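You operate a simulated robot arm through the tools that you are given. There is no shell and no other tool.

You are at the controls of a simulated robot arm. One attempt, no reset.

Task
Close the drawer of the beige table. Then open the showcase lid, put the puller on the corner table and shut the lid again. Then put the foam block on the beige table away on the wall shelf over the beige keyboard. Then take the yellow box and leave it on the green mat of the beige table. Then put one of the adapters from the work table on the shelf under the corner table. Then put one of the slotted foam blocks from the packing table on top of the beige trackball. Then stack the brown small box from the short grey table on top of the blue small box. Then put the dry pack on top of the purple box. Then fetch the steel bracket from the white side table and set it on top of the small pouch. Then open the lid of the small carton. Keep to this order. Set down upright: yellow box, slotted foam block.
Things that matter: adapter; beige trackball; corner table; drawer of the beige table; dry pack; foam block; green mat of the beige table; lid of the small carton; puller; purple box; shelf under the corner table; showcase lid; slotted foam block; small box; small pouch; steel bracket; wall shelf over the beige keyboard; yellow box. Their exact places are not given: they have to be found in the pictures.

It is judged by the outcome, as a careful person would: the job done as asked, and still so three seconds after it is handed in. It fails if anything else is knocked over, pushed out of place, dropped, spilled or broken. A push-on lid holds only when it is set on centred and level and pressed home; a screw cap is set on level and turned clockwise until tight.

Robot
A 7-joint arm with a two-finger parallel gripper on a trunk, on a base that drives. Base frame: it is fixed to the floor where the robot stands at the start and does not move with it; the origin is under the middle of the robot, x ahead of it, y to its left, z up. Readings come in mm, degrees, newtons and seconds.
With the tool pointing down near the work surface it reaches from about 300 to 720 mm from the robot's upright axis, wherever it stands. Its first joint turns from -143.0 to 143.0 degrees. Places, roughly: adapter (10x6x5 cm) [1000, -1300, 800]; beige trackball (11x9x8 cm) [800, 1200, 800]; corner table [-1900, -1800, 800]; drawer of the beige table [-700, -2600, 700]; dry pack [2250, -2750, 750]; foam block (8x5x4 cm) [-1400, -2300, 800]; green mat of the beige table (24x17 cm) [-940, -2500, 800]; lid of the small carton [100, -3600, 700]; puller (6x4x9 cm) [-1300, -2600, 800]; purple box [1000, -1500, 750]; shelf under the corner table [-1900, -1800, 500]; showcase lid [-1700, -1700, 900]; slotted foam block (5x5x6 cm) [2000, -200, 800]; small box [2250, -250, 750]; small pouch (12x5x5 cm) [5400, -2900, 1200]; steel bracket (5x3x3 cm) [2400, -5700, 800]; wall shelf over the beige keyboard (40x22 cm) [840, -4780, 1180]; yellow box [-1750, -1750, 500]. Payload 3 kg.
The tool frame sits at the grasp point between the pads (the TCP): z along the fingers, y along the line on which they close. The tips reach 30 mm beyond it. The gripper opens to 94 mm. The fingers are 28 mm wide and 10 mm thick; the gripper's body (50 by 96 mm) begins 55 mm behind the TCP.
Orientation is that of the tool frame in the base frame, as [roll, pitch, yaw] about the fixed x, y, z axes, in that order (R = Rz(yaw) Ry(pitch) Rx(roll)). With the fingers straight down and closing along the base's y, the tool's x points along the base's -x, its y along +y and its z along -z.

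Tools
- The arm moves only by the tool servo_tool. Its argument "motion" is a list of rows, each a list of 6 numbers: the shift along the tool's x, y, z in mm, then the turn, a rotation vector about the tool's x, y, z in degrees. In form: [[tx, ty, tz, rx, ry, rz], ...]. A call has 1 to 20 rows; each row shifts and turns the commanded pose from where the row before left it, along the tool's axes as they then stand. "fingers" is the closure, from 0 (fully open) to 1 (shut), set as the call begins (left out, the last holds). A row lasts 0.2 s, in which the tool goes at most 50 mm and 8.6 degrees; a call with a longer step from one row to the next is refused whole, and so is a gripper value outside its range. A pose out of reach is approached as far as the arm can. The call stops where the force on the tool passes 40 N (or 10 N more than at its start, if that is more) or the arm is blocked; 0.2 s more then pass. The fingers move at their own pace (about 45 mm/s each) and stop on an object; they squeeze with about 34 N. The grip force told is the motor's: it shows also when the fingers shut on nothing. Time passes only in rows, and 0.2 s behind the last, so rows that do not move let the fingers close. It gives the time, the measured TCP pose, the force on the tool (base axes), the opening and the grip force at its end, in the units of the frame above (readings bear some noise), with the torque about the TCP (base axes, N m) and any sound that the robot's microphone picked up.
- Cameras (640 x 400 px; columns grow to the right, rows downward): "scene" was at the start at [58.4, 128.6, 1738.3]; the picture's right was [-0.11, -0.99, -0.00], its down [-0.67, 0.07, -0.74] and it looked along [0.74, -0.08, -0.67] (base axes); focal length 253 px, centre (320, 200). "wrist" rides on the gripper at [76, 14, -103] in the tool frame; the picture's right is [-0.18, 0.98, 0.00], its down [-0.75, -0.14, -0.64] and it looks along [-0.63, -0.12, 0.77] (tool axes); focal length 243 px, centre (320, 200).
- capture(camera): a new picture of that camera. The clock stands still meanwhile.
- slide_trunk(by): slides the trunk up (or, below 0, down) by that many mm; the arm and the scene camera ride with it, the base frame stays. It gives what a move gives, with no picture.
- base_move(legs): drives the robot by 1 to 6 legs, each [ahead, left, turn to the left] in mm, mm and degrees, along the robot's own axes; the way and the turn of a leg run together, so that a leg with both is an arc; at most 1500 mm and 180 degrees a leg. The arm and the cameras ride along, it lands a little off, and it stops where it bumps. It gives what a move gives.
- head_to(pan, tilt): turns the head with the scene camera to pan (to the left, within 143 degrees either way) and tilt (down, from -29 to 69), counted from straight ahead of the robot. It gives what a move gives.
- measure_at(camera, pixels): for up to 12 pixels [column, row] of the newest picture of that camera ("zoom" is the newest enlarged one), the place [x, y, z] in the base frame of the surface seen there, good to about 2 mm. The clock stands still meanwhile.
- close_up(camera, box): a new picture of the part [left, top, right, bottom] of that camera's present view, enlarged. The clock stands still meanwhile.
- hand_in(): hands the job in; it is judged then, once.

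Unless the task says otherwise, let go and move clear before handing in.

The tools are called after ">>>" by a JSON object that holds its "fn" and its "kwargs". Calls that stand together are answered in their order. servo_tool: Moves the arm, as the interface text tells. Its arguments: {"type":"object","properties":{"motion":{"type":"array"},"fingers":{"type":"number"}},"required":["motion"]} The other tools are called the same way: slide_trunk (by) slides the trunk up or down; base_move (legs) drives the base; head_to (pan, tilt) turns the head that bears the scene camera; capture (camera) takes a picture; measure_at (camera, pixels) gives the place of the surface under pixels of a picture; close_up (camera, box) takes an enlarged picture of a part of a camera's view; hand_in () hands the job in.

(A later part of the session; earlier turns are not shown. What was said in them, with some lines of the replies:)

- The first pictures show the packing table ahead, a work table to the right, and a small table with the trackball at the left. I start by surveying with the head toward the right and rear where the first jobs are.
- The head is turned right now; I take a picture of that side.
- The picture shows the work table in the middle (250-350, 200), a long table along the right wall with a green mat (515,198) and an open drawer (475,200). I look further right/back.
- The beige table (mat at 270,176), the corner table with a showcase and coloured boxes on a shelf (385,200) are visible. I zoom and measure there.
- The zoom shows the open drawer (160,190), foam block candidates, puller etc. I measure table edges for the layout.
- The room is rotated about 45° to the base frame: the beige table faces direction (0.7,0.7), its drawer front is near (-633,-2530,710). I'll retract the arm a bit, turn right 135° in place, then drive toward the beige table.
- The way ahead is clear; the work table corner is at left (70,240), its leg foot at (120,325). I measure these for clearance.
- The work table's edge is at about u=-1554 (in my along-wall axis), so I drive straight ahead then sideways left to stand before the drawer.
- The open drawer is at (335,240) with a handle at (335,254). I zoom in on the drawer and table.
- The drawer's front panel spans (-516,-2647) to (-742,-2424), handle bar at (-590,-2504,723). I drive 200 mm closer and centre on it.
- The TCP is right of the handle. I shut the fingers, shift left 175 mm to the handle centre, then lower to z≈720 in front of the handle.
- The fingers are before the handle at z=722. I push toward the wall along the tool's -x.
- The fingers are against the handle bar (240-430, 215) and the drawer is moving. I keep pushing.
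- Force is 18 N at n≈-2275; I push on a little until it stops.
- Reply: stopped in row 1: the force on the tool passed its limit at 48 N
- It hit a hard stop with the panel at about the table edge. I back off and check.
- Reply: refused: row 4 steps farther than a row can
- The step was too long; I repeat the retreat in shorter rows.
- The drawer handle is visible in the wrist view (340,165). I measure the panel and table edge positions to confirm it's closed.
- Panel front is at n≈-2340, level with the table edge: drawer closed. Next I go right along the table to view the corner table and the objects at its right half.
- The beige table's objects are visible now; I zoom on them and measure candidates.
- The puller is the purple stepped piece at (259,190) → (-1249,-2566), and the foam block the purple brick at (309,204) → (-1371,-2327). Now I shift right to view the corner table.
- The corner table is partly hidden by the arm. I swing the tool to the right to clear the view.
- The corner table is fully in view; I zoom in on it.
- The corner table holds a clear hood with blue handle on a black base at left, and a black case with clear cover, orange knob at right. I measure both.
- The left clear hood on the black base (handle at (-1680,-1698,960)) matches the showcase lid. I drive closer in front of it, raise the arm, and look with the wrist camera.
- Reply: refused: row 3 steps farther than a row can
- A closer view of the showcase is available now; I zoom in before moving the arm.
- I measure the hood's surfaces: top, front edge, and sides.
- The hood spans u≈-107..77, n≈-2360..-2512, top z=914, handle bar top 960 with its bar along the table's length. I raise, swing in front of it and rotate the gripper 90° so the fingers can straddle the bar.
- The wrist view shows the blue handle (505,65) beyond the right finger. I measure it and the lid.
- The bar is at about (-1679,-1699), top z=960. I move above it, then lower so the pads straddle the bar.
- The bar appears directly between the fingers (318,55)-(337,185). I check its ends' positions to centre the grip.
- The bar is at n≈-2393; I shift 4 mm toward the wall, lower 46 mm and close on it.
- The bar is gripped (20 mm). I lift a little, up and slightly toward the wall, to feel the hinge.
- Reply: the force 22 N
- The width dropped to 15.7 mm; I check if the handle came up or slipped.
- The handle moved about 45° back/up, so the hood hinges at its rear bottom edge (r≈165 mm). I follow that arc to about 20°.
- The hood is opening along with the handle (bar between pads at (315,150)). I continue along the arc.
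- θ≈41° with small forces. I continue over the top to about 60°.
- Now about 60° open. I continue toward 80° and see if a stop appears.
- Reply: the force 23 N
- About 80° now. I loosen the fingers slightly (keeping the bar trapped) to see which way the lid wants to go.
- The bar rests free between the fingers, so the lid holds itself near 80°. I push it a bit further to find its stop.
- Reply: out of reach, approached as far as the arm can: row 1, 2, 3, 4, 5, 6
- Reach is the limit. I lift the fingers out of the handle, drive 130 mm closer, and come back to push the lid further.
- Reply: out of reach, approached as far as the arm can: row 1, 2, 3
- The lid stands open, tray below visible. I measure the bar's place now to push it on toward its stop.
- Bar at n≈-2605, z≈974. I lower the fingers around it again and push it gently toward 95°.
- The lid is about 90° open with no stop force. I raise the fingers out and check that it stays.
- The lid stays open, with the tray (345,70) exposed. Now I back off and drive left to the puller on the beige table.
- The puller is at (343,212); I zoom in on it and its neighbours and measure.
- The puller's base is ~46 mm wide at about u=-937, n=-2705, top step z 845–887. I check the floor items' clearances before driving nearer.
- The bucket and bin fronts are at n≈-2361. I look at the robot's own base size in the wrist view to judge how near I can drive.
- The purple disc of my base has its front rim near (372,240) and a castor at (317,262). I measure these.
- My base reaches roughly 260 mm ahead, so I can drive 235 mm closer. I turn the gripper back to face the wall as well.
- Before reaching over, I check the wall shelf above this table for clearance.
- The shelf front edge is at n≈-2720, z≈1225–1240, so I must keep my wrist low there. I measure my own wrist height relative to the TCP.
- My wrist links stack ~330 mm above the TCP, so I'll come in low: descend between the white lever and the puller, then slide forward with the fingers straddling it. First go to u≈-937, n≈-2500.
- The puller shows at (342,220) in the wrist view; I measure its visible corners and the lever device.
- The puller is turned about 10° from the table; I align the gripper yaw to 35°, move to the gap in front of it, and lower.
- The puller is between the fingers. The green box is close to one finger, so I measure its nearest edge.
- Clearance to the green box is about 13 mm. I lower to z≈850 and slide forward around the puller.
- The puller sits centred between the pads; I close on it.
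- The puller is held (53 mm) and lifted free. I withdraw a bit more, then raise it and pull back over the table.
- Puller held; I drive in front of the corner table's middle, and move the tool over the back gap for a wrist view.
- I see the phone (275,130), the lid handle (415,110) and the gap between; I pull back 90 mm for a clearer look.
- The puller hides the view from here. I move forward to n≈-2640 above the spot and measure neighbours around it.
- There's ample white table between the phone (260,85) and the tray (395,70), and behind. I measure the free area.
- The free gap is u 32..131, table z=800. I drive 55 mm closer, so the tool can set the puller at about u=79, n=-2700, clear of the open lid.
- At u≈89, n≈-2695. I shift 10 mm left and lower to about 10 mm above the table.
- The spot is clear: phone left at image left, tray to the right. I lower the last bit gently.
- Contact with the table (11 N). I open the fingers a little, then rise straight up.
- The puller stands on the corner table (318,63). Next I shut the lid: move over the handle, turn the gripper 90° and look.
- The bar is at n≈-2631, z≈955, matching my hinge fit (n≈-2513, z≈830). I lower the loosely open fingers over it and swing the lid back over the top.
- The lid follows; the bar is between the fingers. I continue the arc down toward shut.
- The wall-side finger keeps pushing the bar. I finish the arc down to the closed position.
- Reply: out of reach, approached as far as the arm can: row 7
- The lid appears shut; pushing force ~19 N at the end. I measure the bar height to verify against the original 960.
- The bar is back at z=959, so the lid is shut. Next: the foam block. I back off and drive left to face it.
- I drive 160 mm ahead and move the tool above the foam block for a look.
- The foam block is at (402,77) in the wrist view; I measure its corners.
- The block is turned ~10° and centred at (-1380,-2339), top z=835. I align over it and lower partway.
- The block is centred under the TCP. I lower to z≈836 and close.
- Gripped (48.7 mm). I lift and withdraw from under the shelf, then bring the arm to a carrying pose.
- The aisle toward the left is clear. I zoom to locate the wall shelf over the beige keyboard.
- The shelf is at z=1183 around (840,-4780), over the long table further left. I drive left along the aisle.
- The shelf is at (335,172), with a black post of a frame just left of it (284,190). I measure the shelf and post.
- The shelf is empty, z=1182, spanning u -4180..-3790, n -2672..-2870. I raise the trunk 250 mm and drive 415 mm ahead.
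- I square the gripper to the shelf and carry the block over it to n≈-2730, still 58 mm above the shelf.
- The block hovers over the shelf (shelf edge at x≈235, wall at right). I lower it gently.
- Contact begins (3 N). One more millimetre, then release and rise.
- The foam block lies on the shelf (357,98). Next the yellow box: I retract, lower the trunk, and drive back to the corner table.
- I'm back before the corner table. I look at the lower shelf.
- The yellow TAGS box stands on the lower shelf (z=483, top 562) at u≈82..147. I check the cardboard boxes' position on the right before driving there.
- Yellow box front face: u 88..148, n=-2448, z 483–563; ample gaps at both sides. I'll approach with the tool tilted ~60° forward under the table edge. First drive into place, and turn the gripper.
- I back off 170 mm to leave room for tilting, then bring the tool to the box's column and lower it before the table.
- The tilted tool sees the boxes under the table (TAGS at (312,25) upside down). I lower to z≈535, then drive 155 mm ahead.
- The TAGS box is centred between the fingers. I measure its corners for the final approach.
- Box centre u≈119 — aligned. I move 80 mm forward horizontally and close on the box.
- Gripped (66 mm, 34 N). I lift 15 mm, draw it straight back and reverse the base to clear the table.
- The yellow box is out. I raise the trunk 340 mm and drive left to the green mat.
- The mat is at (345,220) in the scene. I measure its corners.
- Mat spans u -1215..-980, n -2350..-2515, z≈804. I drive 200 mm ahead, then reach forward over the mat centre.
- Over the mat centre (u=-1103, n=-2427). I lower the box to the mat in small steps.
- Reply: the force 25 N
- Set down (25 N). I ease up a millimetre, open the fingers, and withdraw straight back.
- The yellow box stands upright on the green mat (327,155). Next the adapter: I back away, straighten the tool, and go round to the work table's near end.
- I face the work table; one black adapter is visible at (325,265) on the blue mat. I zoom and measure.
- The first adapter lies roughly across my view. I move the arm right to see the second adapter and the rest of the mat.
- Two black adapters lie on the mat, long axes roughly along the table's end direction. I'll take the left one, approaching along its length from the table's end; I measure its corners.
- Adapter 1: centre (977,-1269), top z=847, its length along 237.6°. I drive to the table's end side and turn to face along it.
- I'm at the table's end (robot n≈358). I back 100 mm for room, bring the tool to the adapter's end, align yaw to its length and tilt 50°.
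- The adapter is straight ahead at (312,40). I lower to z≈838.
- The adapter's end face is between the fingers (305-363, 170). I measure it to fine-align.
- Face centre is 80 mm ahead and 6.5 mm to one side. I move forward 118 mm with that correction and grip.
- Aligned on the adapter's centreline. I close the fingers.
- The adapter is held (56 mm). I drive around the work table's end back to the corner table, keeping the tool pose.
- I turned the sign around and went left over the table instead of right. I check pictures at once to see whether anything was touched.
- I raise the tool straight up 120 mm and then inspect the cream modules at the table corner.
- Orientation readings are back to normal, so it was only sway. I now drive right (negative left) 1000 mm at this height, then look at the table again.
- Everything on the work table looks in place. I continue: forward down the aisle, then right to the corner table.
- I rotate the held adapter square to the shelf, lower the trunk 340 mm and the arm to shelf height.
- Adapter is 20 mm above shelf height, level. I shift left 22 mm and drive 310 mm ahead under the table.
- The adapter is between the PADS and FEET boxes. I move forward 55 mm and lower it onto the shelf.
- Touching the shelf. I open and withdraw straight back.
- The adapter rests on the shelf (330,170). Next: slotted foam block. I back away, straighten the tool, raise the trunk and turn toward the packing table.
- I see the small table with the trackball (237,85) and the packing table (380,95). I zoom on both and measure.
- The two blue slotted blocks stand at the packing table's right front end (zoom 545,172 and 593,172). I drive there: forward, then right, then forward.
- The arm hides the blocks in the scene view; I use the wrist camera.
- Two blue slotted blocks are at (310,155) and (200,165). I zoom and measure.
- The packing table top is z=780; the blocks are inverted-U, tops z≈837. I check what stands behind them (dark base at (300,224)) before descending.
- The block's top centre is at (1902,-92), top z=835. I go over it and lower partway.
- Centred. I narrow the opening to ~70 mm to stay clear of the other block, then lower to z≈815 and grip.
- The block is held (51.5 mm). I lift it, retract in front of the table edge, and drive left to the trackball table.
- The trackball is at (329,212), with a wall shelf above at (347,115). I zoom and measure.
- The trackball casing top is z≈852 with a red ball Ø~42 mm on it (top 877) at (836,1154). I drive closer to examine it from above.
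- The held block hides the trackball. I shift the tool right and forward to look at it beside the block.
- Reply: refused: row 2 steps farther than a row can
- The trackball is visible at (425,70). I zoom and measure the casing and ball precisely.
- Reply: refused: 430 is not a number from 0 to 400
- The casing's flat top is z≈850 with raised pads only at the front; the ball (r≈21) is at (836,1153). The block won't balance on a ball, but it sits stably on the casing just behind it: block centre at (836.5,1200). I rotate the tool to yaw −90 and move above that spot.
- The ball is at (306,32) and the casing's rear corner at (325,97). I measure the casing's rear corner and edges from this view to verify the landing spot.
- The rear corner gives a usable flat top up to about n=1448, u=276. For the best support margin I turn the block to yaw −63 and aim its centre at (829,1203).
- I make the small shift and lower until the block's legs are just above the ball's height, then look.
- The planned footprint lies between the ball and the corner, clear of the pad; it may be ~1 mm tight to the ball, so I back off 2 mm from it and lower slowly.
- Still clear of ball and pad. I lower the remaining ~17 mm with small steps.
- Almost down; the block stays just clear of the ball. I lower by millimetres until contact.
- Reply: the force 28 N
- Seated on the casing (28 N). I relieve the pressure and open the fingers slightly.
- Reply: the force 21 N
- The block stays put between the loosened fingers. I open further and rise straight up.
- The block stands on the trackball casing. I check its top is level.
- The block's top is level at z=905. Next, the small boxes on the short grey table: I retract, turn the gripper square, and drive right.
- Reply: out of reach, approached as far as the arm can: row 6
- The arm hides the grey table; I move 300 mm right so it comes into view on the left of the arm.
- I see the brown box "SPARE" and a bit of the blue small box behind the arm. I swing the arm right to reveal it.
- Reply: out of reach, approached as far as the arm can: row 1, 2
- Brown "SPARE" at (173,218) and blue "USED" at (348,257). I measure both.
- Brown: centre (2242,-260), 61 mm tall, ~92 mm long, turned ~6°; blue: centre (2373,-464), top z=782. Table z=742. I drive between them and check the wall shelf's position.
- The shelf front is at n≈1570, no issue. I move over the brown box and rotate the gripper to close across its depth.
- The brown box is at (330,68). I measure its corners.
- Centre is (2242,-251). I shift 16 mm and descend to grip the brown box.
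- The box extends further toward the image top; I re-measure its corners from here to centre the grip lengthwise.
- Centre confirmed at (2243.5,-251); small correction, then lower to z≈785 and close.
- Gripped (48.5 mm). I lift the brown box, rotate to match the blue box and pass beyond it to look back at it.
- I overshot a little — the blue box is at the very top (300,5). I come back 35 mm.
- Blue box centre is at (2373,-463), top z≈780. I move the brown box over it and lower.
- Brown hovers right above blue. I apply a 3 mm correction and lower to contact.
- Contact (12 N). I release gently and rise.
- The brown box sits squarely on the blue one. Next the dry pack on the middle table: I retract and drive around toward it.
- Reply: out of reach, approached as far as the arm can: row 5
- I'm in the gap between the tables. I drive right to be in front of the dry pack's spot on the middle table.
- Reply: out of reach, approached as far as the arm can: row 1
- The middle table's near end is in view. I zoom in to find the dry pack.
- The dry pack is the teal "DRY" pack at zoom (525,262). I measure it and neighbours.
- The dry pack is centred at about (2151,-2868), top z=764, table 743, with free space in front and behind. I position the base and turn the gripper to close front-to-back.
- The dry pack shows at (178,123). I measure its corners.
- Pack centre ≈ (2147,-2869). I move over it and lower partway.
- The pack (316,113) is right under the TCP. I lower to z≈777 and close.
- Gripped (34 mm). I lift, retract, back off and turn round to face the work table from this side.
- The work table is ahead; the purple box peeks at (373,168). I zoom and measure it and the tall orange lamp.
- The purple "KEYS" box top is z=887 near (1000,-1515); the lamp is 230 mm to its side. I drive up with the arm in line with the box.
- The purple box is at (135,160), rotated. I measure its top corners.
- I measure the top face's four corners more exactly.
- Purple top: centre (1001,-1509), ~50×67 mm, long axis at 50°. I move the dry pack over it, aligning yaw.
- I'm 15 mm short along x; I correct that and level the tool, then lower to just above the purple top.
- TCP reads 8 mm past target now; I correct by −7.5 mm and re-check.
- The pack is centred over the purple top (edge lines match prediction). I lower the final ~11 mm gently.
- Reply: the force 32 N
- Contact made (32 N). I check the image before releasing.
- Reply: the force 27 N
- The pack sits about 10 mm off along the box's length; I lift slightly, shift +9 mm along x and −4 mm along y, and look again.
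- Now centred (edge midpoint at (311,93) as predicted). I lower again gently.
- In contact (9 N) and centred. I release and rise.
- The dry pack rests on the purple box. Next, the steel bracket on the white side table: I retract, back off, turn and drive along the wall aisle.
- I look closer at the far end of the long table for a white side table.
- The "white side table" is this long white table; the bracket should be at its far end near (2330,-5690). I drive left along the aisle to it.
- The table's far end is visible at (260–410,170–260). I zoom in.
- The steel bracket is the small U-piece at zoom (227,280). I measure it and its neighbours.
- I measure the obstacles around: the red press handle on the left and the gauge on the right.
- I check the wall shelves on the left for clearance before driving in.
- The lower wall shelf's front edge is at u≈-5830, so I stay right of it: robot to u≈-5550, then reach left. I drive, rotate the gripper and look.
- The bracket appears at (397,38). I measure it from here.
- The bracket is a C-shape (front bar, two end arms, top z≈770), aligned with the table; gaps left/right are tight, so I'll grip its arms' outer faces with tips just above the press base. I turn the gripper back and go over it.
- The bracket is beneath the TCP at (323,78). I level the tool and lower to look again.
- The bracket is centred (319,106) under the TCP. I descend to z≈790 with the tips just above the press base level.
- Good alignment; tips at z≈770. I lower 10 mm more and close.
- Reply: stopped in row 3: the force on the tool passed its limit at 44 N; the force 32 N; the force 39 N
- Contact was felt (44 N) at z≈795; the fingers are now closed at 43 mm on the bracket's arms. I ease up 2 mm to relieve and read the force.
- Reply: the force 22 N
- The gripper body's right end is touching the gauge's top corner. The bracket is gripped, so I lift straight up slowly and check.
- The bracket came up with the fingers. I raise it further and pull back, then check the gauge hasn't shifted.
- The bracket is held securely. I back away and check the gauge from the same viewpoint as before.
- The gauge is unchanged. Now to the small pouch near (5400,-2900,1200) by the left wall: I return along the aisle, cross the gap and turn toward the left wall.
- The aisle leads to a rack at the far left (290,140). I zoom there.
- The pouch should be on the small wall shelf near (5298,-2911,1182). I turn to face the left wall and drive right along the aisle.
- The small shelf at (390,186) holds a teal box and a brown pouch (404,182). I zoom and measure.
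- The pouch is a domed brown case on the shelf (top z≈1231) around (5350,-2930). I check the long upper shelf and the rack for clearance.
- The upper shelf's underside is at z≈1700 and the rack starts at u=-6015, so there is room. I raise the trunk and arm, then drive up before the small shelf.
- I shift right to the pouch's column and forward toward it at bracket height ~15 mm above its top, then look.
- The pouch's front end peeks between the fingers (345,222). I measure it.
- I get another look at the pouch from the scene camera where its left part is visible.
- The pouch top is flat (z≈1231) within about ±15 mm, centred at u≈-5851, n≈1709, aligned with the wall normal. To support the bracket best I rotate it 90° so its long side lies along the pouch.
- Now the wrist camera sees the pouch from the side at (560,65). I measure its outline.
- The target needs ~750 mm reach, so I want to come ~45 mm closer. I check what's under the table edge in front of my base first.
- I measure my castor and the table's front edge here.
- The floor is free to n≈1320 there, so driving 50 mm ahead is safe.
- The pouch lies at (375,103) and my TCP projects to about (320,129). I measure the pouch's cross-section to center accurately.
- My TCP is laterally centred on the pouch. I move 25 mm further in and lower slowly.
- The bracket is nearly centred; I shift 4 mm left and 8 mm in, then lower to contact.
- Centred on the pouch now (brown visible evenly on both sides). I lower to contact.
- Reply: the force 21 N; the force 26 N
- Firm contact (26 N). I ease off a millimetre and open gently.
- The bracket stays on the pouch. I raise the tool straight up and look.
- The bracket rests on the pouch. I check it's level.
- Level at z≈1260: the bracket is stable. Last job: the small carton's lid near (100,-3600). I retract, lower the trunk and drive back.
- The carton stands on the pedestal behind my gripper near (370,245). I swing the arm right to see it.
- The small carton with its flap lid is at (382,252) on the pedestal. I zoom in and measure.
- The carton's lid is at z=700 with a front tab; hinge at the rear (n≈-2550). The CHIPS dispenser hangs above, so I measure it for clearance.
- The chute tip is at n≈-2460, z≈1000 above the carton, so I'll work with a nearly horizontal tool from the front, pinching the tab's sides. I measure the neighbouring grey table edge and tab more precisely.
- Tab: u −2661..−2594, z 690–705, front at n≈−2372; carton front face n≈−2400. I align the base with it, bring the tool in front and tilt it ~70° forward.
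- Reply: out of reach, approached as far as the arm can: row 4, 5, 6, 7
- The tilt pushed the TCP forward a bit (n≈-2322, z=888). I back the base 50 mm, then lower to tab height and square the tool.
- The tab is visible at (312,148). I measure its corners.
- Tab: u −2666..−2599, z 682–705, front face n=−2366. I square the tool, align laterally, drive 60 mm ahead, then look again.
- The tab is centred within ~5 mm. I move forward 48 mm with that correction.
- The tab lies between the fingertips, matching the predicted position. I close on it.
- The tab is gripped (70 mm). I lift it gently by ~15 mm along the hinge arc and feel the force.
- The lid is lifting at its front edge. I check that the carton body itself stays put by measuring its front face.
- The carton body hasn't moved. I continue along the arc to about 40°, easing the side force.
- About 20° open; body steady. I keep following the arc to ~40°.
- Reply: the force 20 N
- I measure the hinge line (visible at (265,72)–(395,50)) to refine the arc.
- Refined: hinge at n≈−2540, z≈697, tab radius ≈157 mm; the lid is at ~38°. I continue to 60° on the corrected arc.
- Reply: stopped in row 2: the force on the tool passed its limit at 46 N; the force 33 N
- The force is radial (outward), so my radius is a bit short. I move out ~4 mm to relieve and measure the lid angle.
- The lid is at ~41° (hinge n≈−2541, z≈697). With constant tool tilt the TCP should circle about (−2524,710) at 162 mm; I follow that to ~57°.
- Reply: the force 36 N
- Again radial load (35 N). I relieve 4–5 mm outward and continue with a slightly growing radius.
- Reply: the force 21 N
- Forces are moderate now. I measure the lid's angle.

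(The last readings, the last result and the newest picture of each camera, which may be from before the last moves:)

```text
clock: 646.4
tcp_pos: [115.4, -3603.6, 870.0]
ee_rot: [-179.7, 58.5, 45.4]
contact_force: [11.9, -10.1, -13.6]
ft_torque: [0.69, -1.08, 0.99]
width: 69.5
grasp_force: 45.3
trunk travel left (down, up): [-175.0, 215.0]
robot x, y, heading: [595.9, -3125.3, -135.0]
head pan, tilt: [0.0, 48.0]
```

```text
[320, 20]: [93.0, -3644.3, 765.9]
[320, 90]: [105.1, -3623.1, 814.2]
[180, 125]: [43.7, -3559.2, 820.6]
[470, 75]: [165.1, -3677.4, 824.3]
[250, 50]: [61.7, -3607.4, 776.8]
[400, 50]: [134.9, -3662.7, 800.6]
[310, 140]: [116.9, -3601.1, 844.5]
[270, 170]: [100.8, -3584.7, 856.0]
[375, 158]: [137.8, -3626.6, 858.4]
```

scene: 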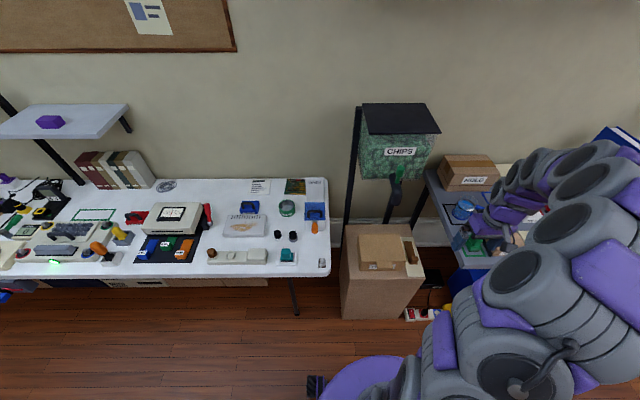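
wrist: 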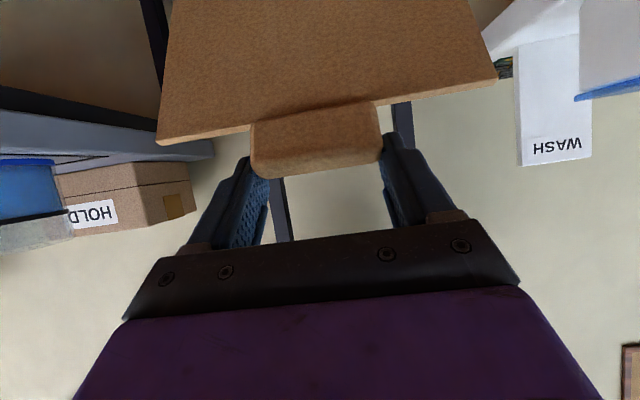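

The lid is at ~64°. Before going on (the chute is near my hand), I loosen the fingers slightly to see whether the lid holds by itself.

>>> {"fn": "servo_tool", "kwargs": {"motion": [[0, 0, 0, 0, 0, 0], [0, 0, 0, 0, 0, 0]], "fingers": 0.18}}

>>> {"fn": "capture", "kwargs": {"camera": "wrist"}}

```text
clock: 647.0
tcp_pos: [114.2, -3601.5, 871.1]
ee_rot: [-179.7, 58.8, 45.1]
contact_force: [0.1, 0.7, 0.5]
ft_torque: [-0.05, -0.04, 0.05]
width: 76.9
grasp_force: 0.0
trunk travel left (down, up): [-175.0, 215.0]
robot x, y, heading: [598.4, -3128.3, -135.1]
head pan, tilt: [0.0, 48.0]
```

```text
taken
```

wrist: 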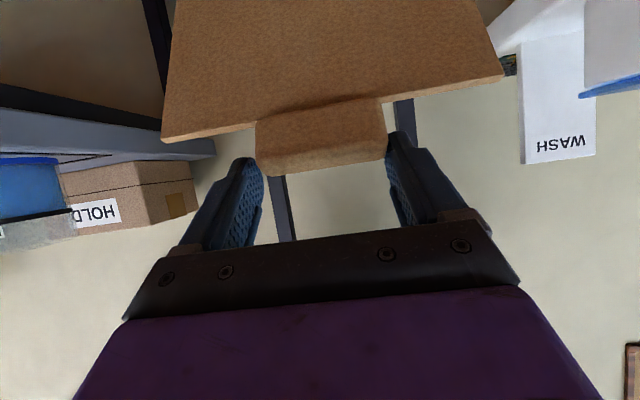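

The lid holds by friction at ~64°. I withdraw, lower, close the fingers and tilt the tool flatter, to push the lid's underside fully open from below the chute.

>>> {"fn": "servo_tool", "kwargs": {"motion": [[0, 0, 0, 0, 0, 0], [10, 0, -17, 0, 0, 0], [15.6, 0, -25.6, 0, 0, 0], [15.6, 0, -25.6, 0, 0, 0]], "fingers": 0}}

>>> {"fn": "servo_tool", "kwargs": {"motion": [[26, 0, 16, 0, 0, 0], [26, 0, 16, 0, 0, 0], [26, 0, 16, 0, 0, 0], [0, 0, 0, 0, -5, 0], [0, 0, 0, 0, -5, 0], [0, 0, 0, 0, -5, 0], [0, 0, 0, 0, -5, 0]], "fingers": 1}}

>>> {"fn": "capture", "kwargs": {"camera": "wrist"}}

>>> {"fn": "capture", "kwargs": {"camera": "scene"}}

```text
clock: 648.0
tcp_pos: [172.3, -3545.8, 871.1]
ee_rot: [-179.8, 58.6, 45.1]
contact_force: [-0.6, 0.5, 0.0]
ft_torque: [-0.03, -0.01, -0.01]
width: 94.2
grasp_force: 0.0
trunk travel left (down, up): [-175.0, 215.0]
robot x, y, heading: [599.2, -3128.4, -134.9]
head pan, tilt: [0.0, 48.0]
```

```text
clock: 649.5
tcp_pos: [171.9, -3545.1, 780.4]
ee_rot: [-179.4, 78.8, 45.7]
contact_force: [-0.7, -0.1, 0.3]
ft_torque: [-0.02, -0.01, -0.01]
width: 0.1
grasp_force: 32.9
trunk travel left (down, up): [-175.0, 215.0]
robot x, y, heading: [595.1, -3127.1, -134.9]
head pan, tilt: [0.0, 48.0]
```

```text
taken
```

wrist: 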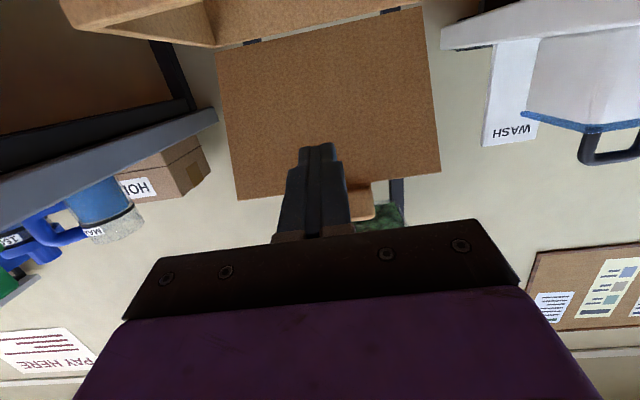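

```text
taken
```

scene: 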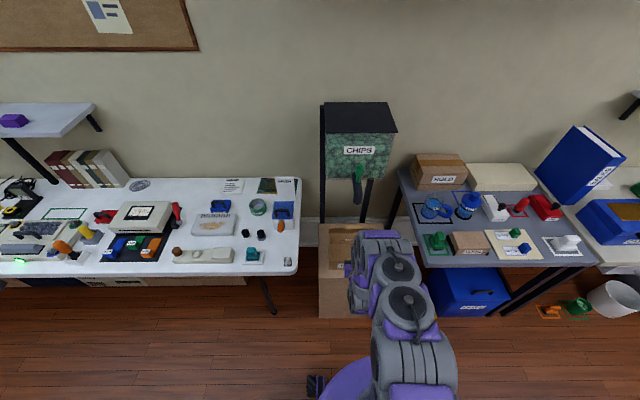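

The lid's underside faces the closed fingers. I push forward toward it, watching the force.

>>> {"fn": "servo_tool", "kwargs": {"motion": [[-3.9, 0, 19.6, 0, 0, 0], [-3.9, 0, 19.6, 0, 0, 0], [-3.9, 0, 19.6, 0, 0, 0], [-2, 0, 10, 0, 0, 0], [-2, 0, 10, 0, 0, 0], [-2, 0, 10, 0, 0, 0], [-2, 0, 10, 0, 0, 0]]}}

>>> {"fn": "capture", "kwargs": {"camera": "wrist"}}

```text
clock: 651.1
tcp_pos: [101.0, -3616.2, 778.4]
ee_rot: [-179.4, 78.7, 45.7]
contact_force: [0.1, 0.2, -0.6]
ft_torque: [0.0, 0.0, 0.04]
width: 0.0
grasp_force: 33.1
trunk travel left (down, up): [-175.0, 215.0]
robot x, y, heading: [598.3, -3125.0, -135.0]
head pan, tilt: [0.0, 48.0]
```

```text
taken
```

wrist: 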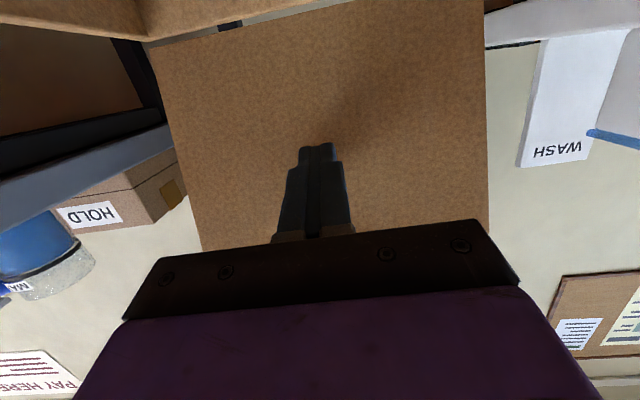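

The lid swings with almost no force. I push on about 45 mm.

>>> {"fn": "servo_tool", "kwargs": {"motion": [[-2, 0, 10, 0, 0, 0], [-2, 0, 10, 0, 0, 0], [-2, 0, 10, 0, 0, 0], [-2, 0, 10, 0, 0, 0]]}}

>>> {"fn": "capture", "kwargs": {"camera": "wrist"}}

>>> {"fn": "measure_at", "kwargs": {"camera": "wrist", "pixels": [[200, 80], [200, 180], [450, 60], [450, 180], [250, 40], [400, 200]]}}

```text
clock: 652.1
tcp_pos: [70.9, -3645.5, 778.3]
ee_rot: [-179.4, 78.7, 45.5]
contact_force: [0.9, -0.1, -0.6]
ft_torque: [0.01, 0.02, 0.0]
width: 0.0
grasp_force: 33.2
trunk travel left (down, up): [-175.0, 215.0]
robot x, y, heading: [597.1, -3120.8, -135.0]
head pan, tilt: [0.0, 48.0]
```

```text
taken
```

wrist: 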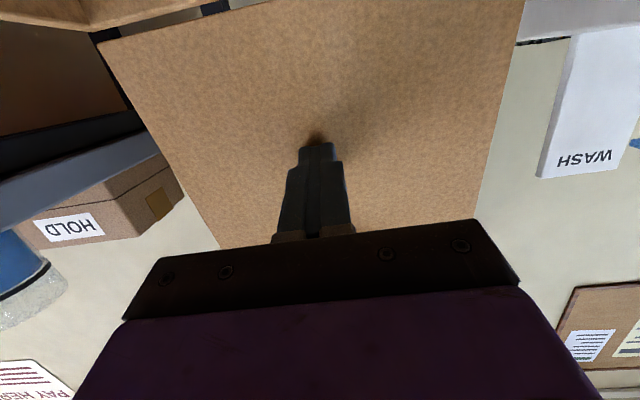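

```text
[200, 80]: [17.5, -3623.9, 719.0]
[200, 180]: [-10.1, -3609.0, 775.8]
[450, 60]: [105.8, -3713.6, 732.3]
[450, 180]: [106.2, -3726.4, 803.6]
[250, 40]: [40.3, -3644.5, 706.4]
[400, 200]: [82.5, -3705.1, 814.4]
```

The lid is now at about 97°, past upright. I push 20 mm more so it rests well open.

>>> {"fn": "servo_tool", "kwargs": {"motion": [[-2, 0, 10, 0, 0, 0], [-2, 0, 10, 0, 0, 0], [0, 0, 0, 0, 0, 0]]}}

>>> {"fn": "capture", "kwargs": {"camera": "wrist"}}

>>> {"fn": "measure_at", "kwargs": {"camera": "wrist", "pixels": [[220, 80], [220, 180], [450, 60], [450, 180], [400, 200]]}}

```text
clock: 652.8
tcp_pos: [63.5, -3653.4, 778.8]
ee_rot: [-179.3, 78.4, 45.8]
contact_force: [23.9, 25.2, 23.2]
ft_torque: [0.05, -0.03, 0.06]
width: 0.2
grasp_force: 33.4
trunk travel left (down, up): [-175.0, 215.0]
robot x, y, heading: [598.3, -3120.4, -135.1]
head pan, tilt: [0.0, 48.0]
stopped in row 3: the force on the tool passed its limit at 45 N (the readings are from after the stop); the commanded pose is now the measured one
```

```text
taken
```

wrist: 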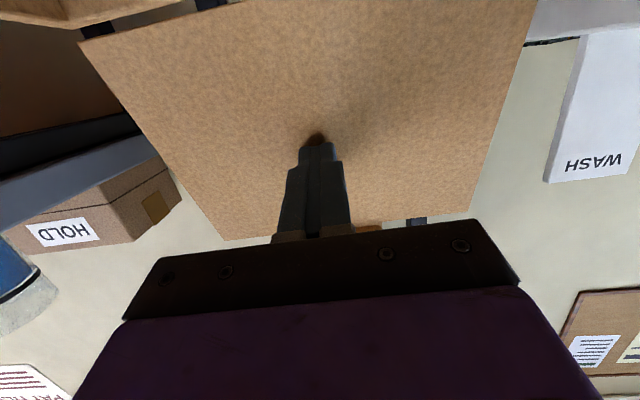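

```text
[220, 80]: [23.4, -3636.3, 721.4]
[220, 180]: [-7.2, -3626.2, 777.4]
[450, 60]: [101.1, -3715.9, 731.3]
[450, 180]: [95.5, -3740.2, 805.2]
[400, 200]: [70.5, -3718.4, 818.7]
```

The lid reached its stop at ~105°. I back off and check the carton and lid.

>>> {"fn": "servo_tool", "kwargs": {"motion": [[2, 0, -10, 0, 0, 0], [3.9, 0, -19.6, 0, 0, 0], [6, 0, -30, 0, 0, 0], [6, 0, -30, 0, 0, 0], [6, 0, -30, 0, 0, 0], [6, 0, -30, 0, 0, 0], [6, 0, -30, 0, 0, 0]]}}

>>> {"fn": "capture", "kwargs": {"camera": "wrist"}}

>>> {"fn": "measure_at", "kwargs": {"camera": "wrist", "pixels": [[250, 110], [400, 85], [330, 60], [300, 150], [400, 150], [200, 60], [440, 60]]}}

```text
clock: 654.4
tcp_pos: [189.5, -3525.1, 777.7]
ee_rot: [-179.3, 78.2, 45.7]
contact_force: [-0.4, 0.3, -0.4]
ft_torque: [0.0, -0.01, 0.02]
width: 0.0
grasp_force: 33.2
trunk travel left (down, up): [-175.0, 215.0]
robot x, y, heading: [593.5, -3122.5, -135.1]
head pan, tilt: [0.0, 48.0]
```

```text
taken
```

wrist: 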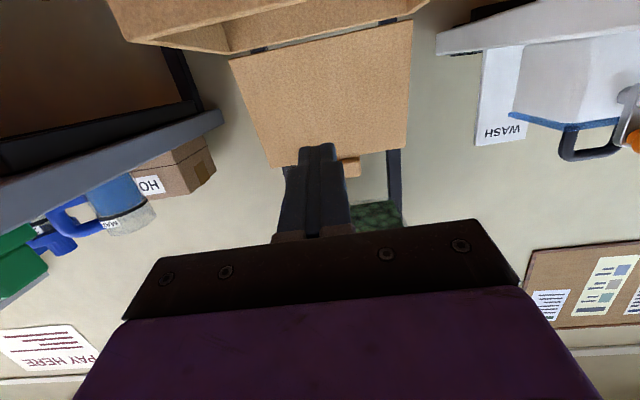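

```text
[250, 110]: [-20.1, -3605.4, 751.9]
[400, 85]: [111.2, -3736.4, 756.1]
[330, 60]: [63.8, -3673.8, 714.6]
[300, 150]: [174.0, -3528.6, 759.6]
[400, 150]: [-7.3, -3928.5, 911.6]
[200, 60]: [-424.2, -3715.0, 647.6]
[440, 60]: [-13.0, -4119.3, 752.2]
```

The lid stays open at ~105°. I back the base away and take a final look at the carton.

>>> {"fn": "base_move", "kwargs": {"legs": [[-350, 0, 0]]}}

>>> {"fn": "servo_tool", "kwargs": {"motion": [[-20, -45, -5, 0, 0, 0], [-20, -45, -5, 0, 0, 0], [-20, -45, -5, 0, 0, 0], [-20, -45, -5, 0, 0, 0], [-20, -45, -5, 0, 0, 0]], "fingers": 0.3}}

>>> {"fn": "capture", "kwargs": {"camera": "scene"}}

>>> {"fn": "close_up", "kwargs": {"camera": "scene", "box": [290, 120, 450, 250]}}

```text
clock: 656.6
tcp_pos: [438.3, -3276.8, 777.1]
ee_rot: [-179.6, 78.1, 45.7]
contact_force: [0.7, -0.7, -0.5]
ft_torque: [0.01, -0.03, 0.03]
width: 0.2
grasp_force: 33.3
trunk travel left (down, up): [-175.0, 215.0]
robot x, y, heading: [843.9, -2874.3, -135.0]
head pan, tilt: [0.0, 48.0]
```

```text
clock: 657.9
tcp_pos: [281.3, -3111.8, 880.0]
ee_rot: [179.9, 78.3, 45.0]
contact_force: [0.1, 0.4, -0.2]
ft_torque: [0.02, -0.01, -0.01]
width: 65.9
grasp_force: 0.0
trunk travel left (down, up): [-175.0, 215.0]
robot x, y, heading: [845.6, -2873.2, -135.1]
head pan, tilt: [0.0, 48.0]
```

```text
taken
```

scene: 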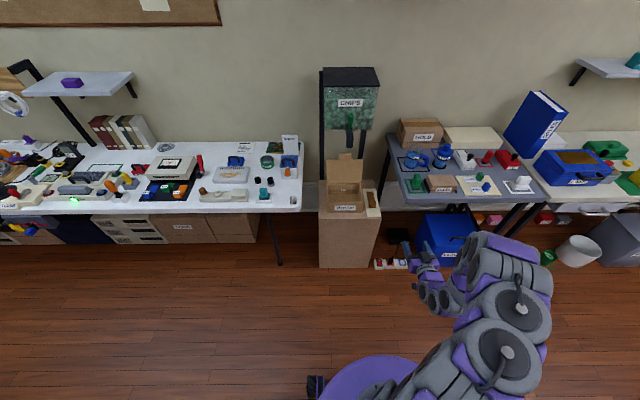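

```text
3.08 times, centred on (370, 185) of scene
```

zoom: 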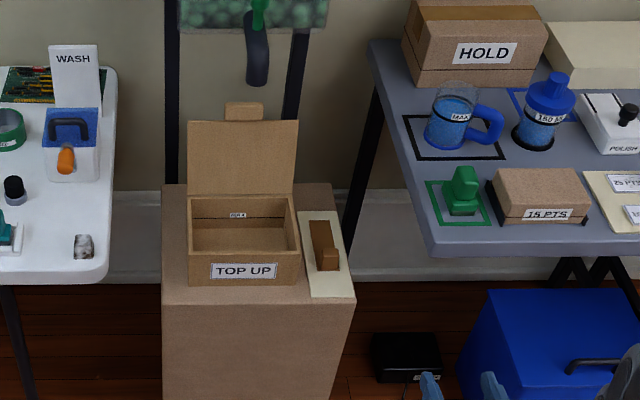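

The carton stands open on its pedestal. I verify its position is unchanged, and review the earlier results from here where visible.

>>> {"fn": "measure_at", "kwargs": {"camera": "zoom", "pixels": [[195, 275], [295, 272], [245, 282], [190, 200], [295, 200], [243, 130], [330, 260]]}}

```text
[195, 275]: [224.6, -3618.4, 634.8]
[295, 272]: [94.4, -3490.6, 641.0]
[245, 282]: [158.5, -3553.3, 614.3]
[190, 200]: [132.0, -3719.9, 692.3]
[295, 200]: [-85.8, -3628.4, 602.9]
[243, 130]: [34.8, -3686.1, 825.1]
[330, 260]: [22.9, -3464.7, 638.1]
```

Carton front face is unchanged (n=−2400). For completeness I take zoomed looks back at the trackball and the corner table from here.

>>> {"fn": "head_to", "kwargs": {"pan": -135, "tilt": 13}}

>>> {"fn": "capture", "kwargs": {"camera": "scene"}}

>>> {"fn": "head_to", "kwargs": {"pan": -66, "tilt": 20}}

>>> {"fn": "capture", "kwargs": {"camera": "scene"}}

```text
clock: 660.0
tcp_pos: [282.9, -3113.7, 879.6]
ee_rot: [-179.8, 78.2, 45.1]
contact_force: [0.2, -0.4, -0.1]
ft_torque: [-0.01, 0.05, 0.0]
width: 65.9
grasp_force: 0.1
trunk travel left (down, up): [-175.0, 215.0]
robot x, y, heading: [842.8, -2877.1, -135.2]
head pan, tilt: [-135.0, 13.0]
```

```text
taken
```

scene: 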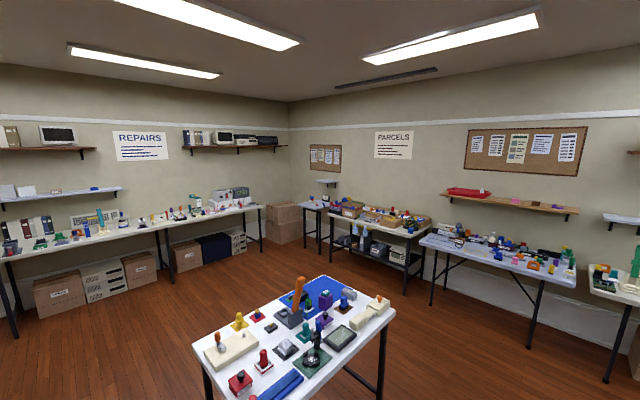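

```text
clock: 661.4
tcp_pos: [282.0, -3115.2, 880.5]
ee_rot: [-179.9, 78.1, 45.2]
contact_force: [-0.3, 0.5, 0.0]
ft_torque: [0.0, -0.01, -0.02]
width: 65.8
grasp_force: 0.0
trunk travel left (down, up): [-175.0, 215.0]
robot x, y, heading: [845.5, -2876.8, -135.0]
head pan, tilt: [-66.0, 20.0]
```

```text
taken
```

scene: 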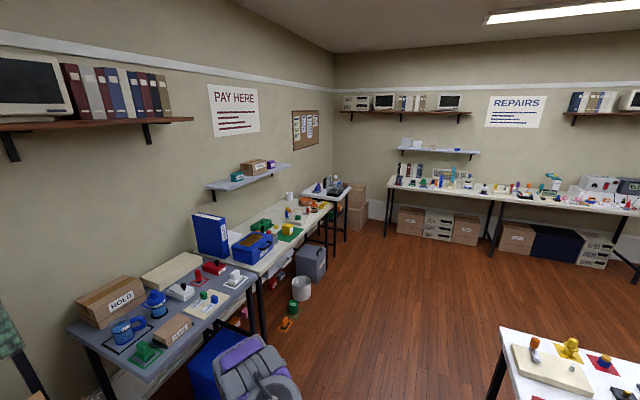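

>>> {"fn": "close_up", "kwargs": {"camera": "scene", "box": [220, 160, 380, 300]}}

>>> {"fn": "head_to", "kwargs": {"pan": -135, "tilt": 13}}

>>> {"fn": "close_up", "kwargs": {"camera": "scene", "box": [290, 185, 350, 225]}}

>>> {"fn": "close_up", "kwargs": {"camera": "scene", "box": [260, 260, 400, 350]}}

>>> {"fn": "close_up", "kwargs": {"camera": "scene", "box": [420, 220, 520, 285]}}

```text
2.86 times, centred on (300, 230) of scene
```

zoom: 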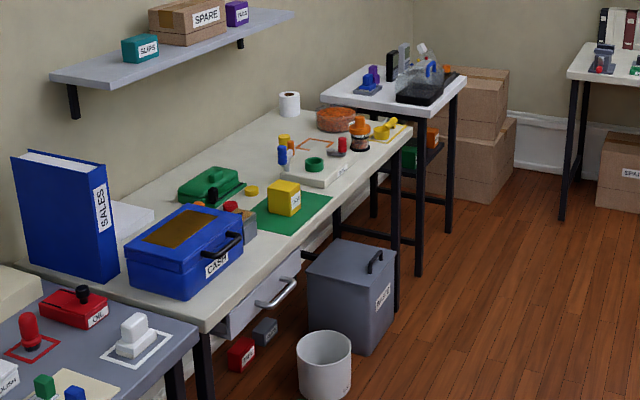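

```text
clock: 662.8
tcp_pos: [282.4, -3113.2, 880.6]
ee_rot: [-179.9, 78.3, 45.1]
contact_force: [-0.4, -0.9, 0.6]
ft_torque: [-0.01, 0.0, 0.0]
width: 65.8
grasp_force: 0.0
trunk travel left (down, up): [-175.0, 215.0]
robot x, y, heading: [840.2, -2876.8, -134.7]
head pan, tilt: [-135.0, 13.0]
```

```text
10.00 times, centred on (320, 205) of scene
```

zoom: 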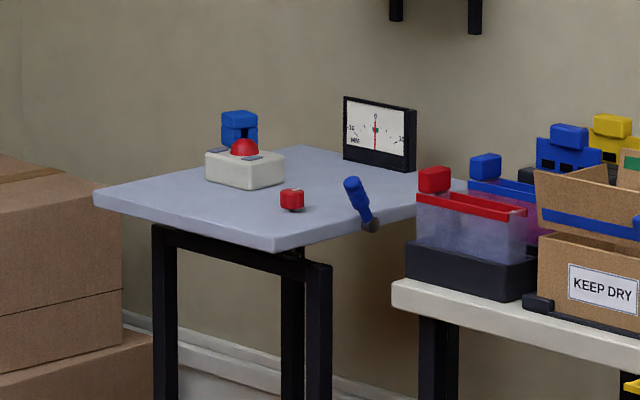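

```text
4.44 times, centred on (330, 305) of scene
```

zoom: 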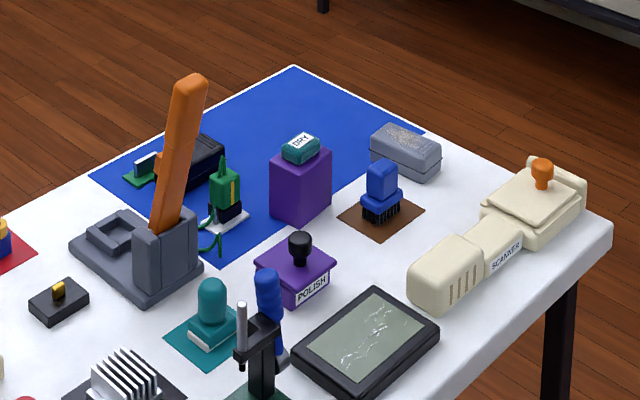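

```text
6.15 times, centred on (470, 252) of scene
```

zoom: 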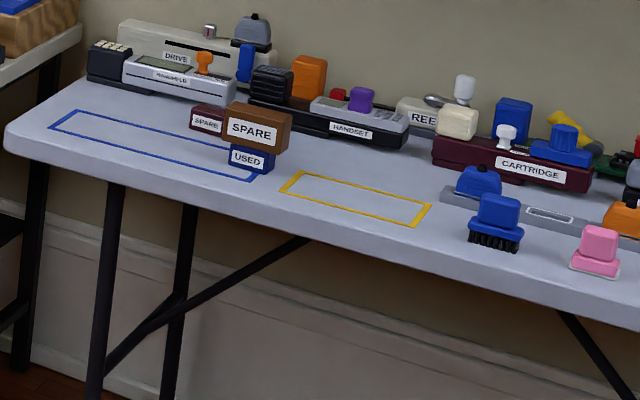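

All results look right: the drawer is shut, the showcase closed with the puller beside it, and the yellow box is on the mat. The slotted block stands on the trackball, brown sits on blue, the dry pack is on the purple box, and the carton is open. The gripper is empty and clear, so I hand the job in.

>>> {"fn": "hand_in", "kwargs": {}}

```text
The job is handed in.
```

I did all ten jobs in the order you gave, and the work is handed in; the result of the judging hasn't come back to me.

| Job | How it was left |
|---|---|
| Drawer of the beige table | Pushed in until it stopped; the front is level with the table edge |
| Showcase lid and puller | Lid opened, puller set on the corner table top, lid shut again |
| Foam block | On the wall shelf over the beige keyboard |
| Yellow box | Upright on the green mat |
| Adapter | Flat on the shelf under the corner table, between the green and orange boxes |
| Slotted foam block | Upright on the beige trackball's casing, just behind the ball |
| Brown small box | On top of the blue small box, about centred |
| Dry pack | On top of the purple box |
| Steel bracket | Level on top of the small pouch |
| Lid of the small carton | Open and resting at its stop, at about 105° |

Some points to weigh:
- **Slotted foam block:** it would not balance on the round ball, so it stands on the flat casing behind it, partly overhanging the rear corner. It was still standing when I looked just before handing in.
- **Puller:** I took "on the corner table" to mean the table top, so it stands beside the showcase, not inside it.
- **Wrong-way drive:** while carrying the adapter I drove half a metre the wrong way over the work table. I checked that table afterwards and nothing had moved.
- **Gauge bumped:** while taking the bracket, the gripper pressed on the gauge beside it, with up to about 44 N. I measured the gauge afterwards and it had not shifted.
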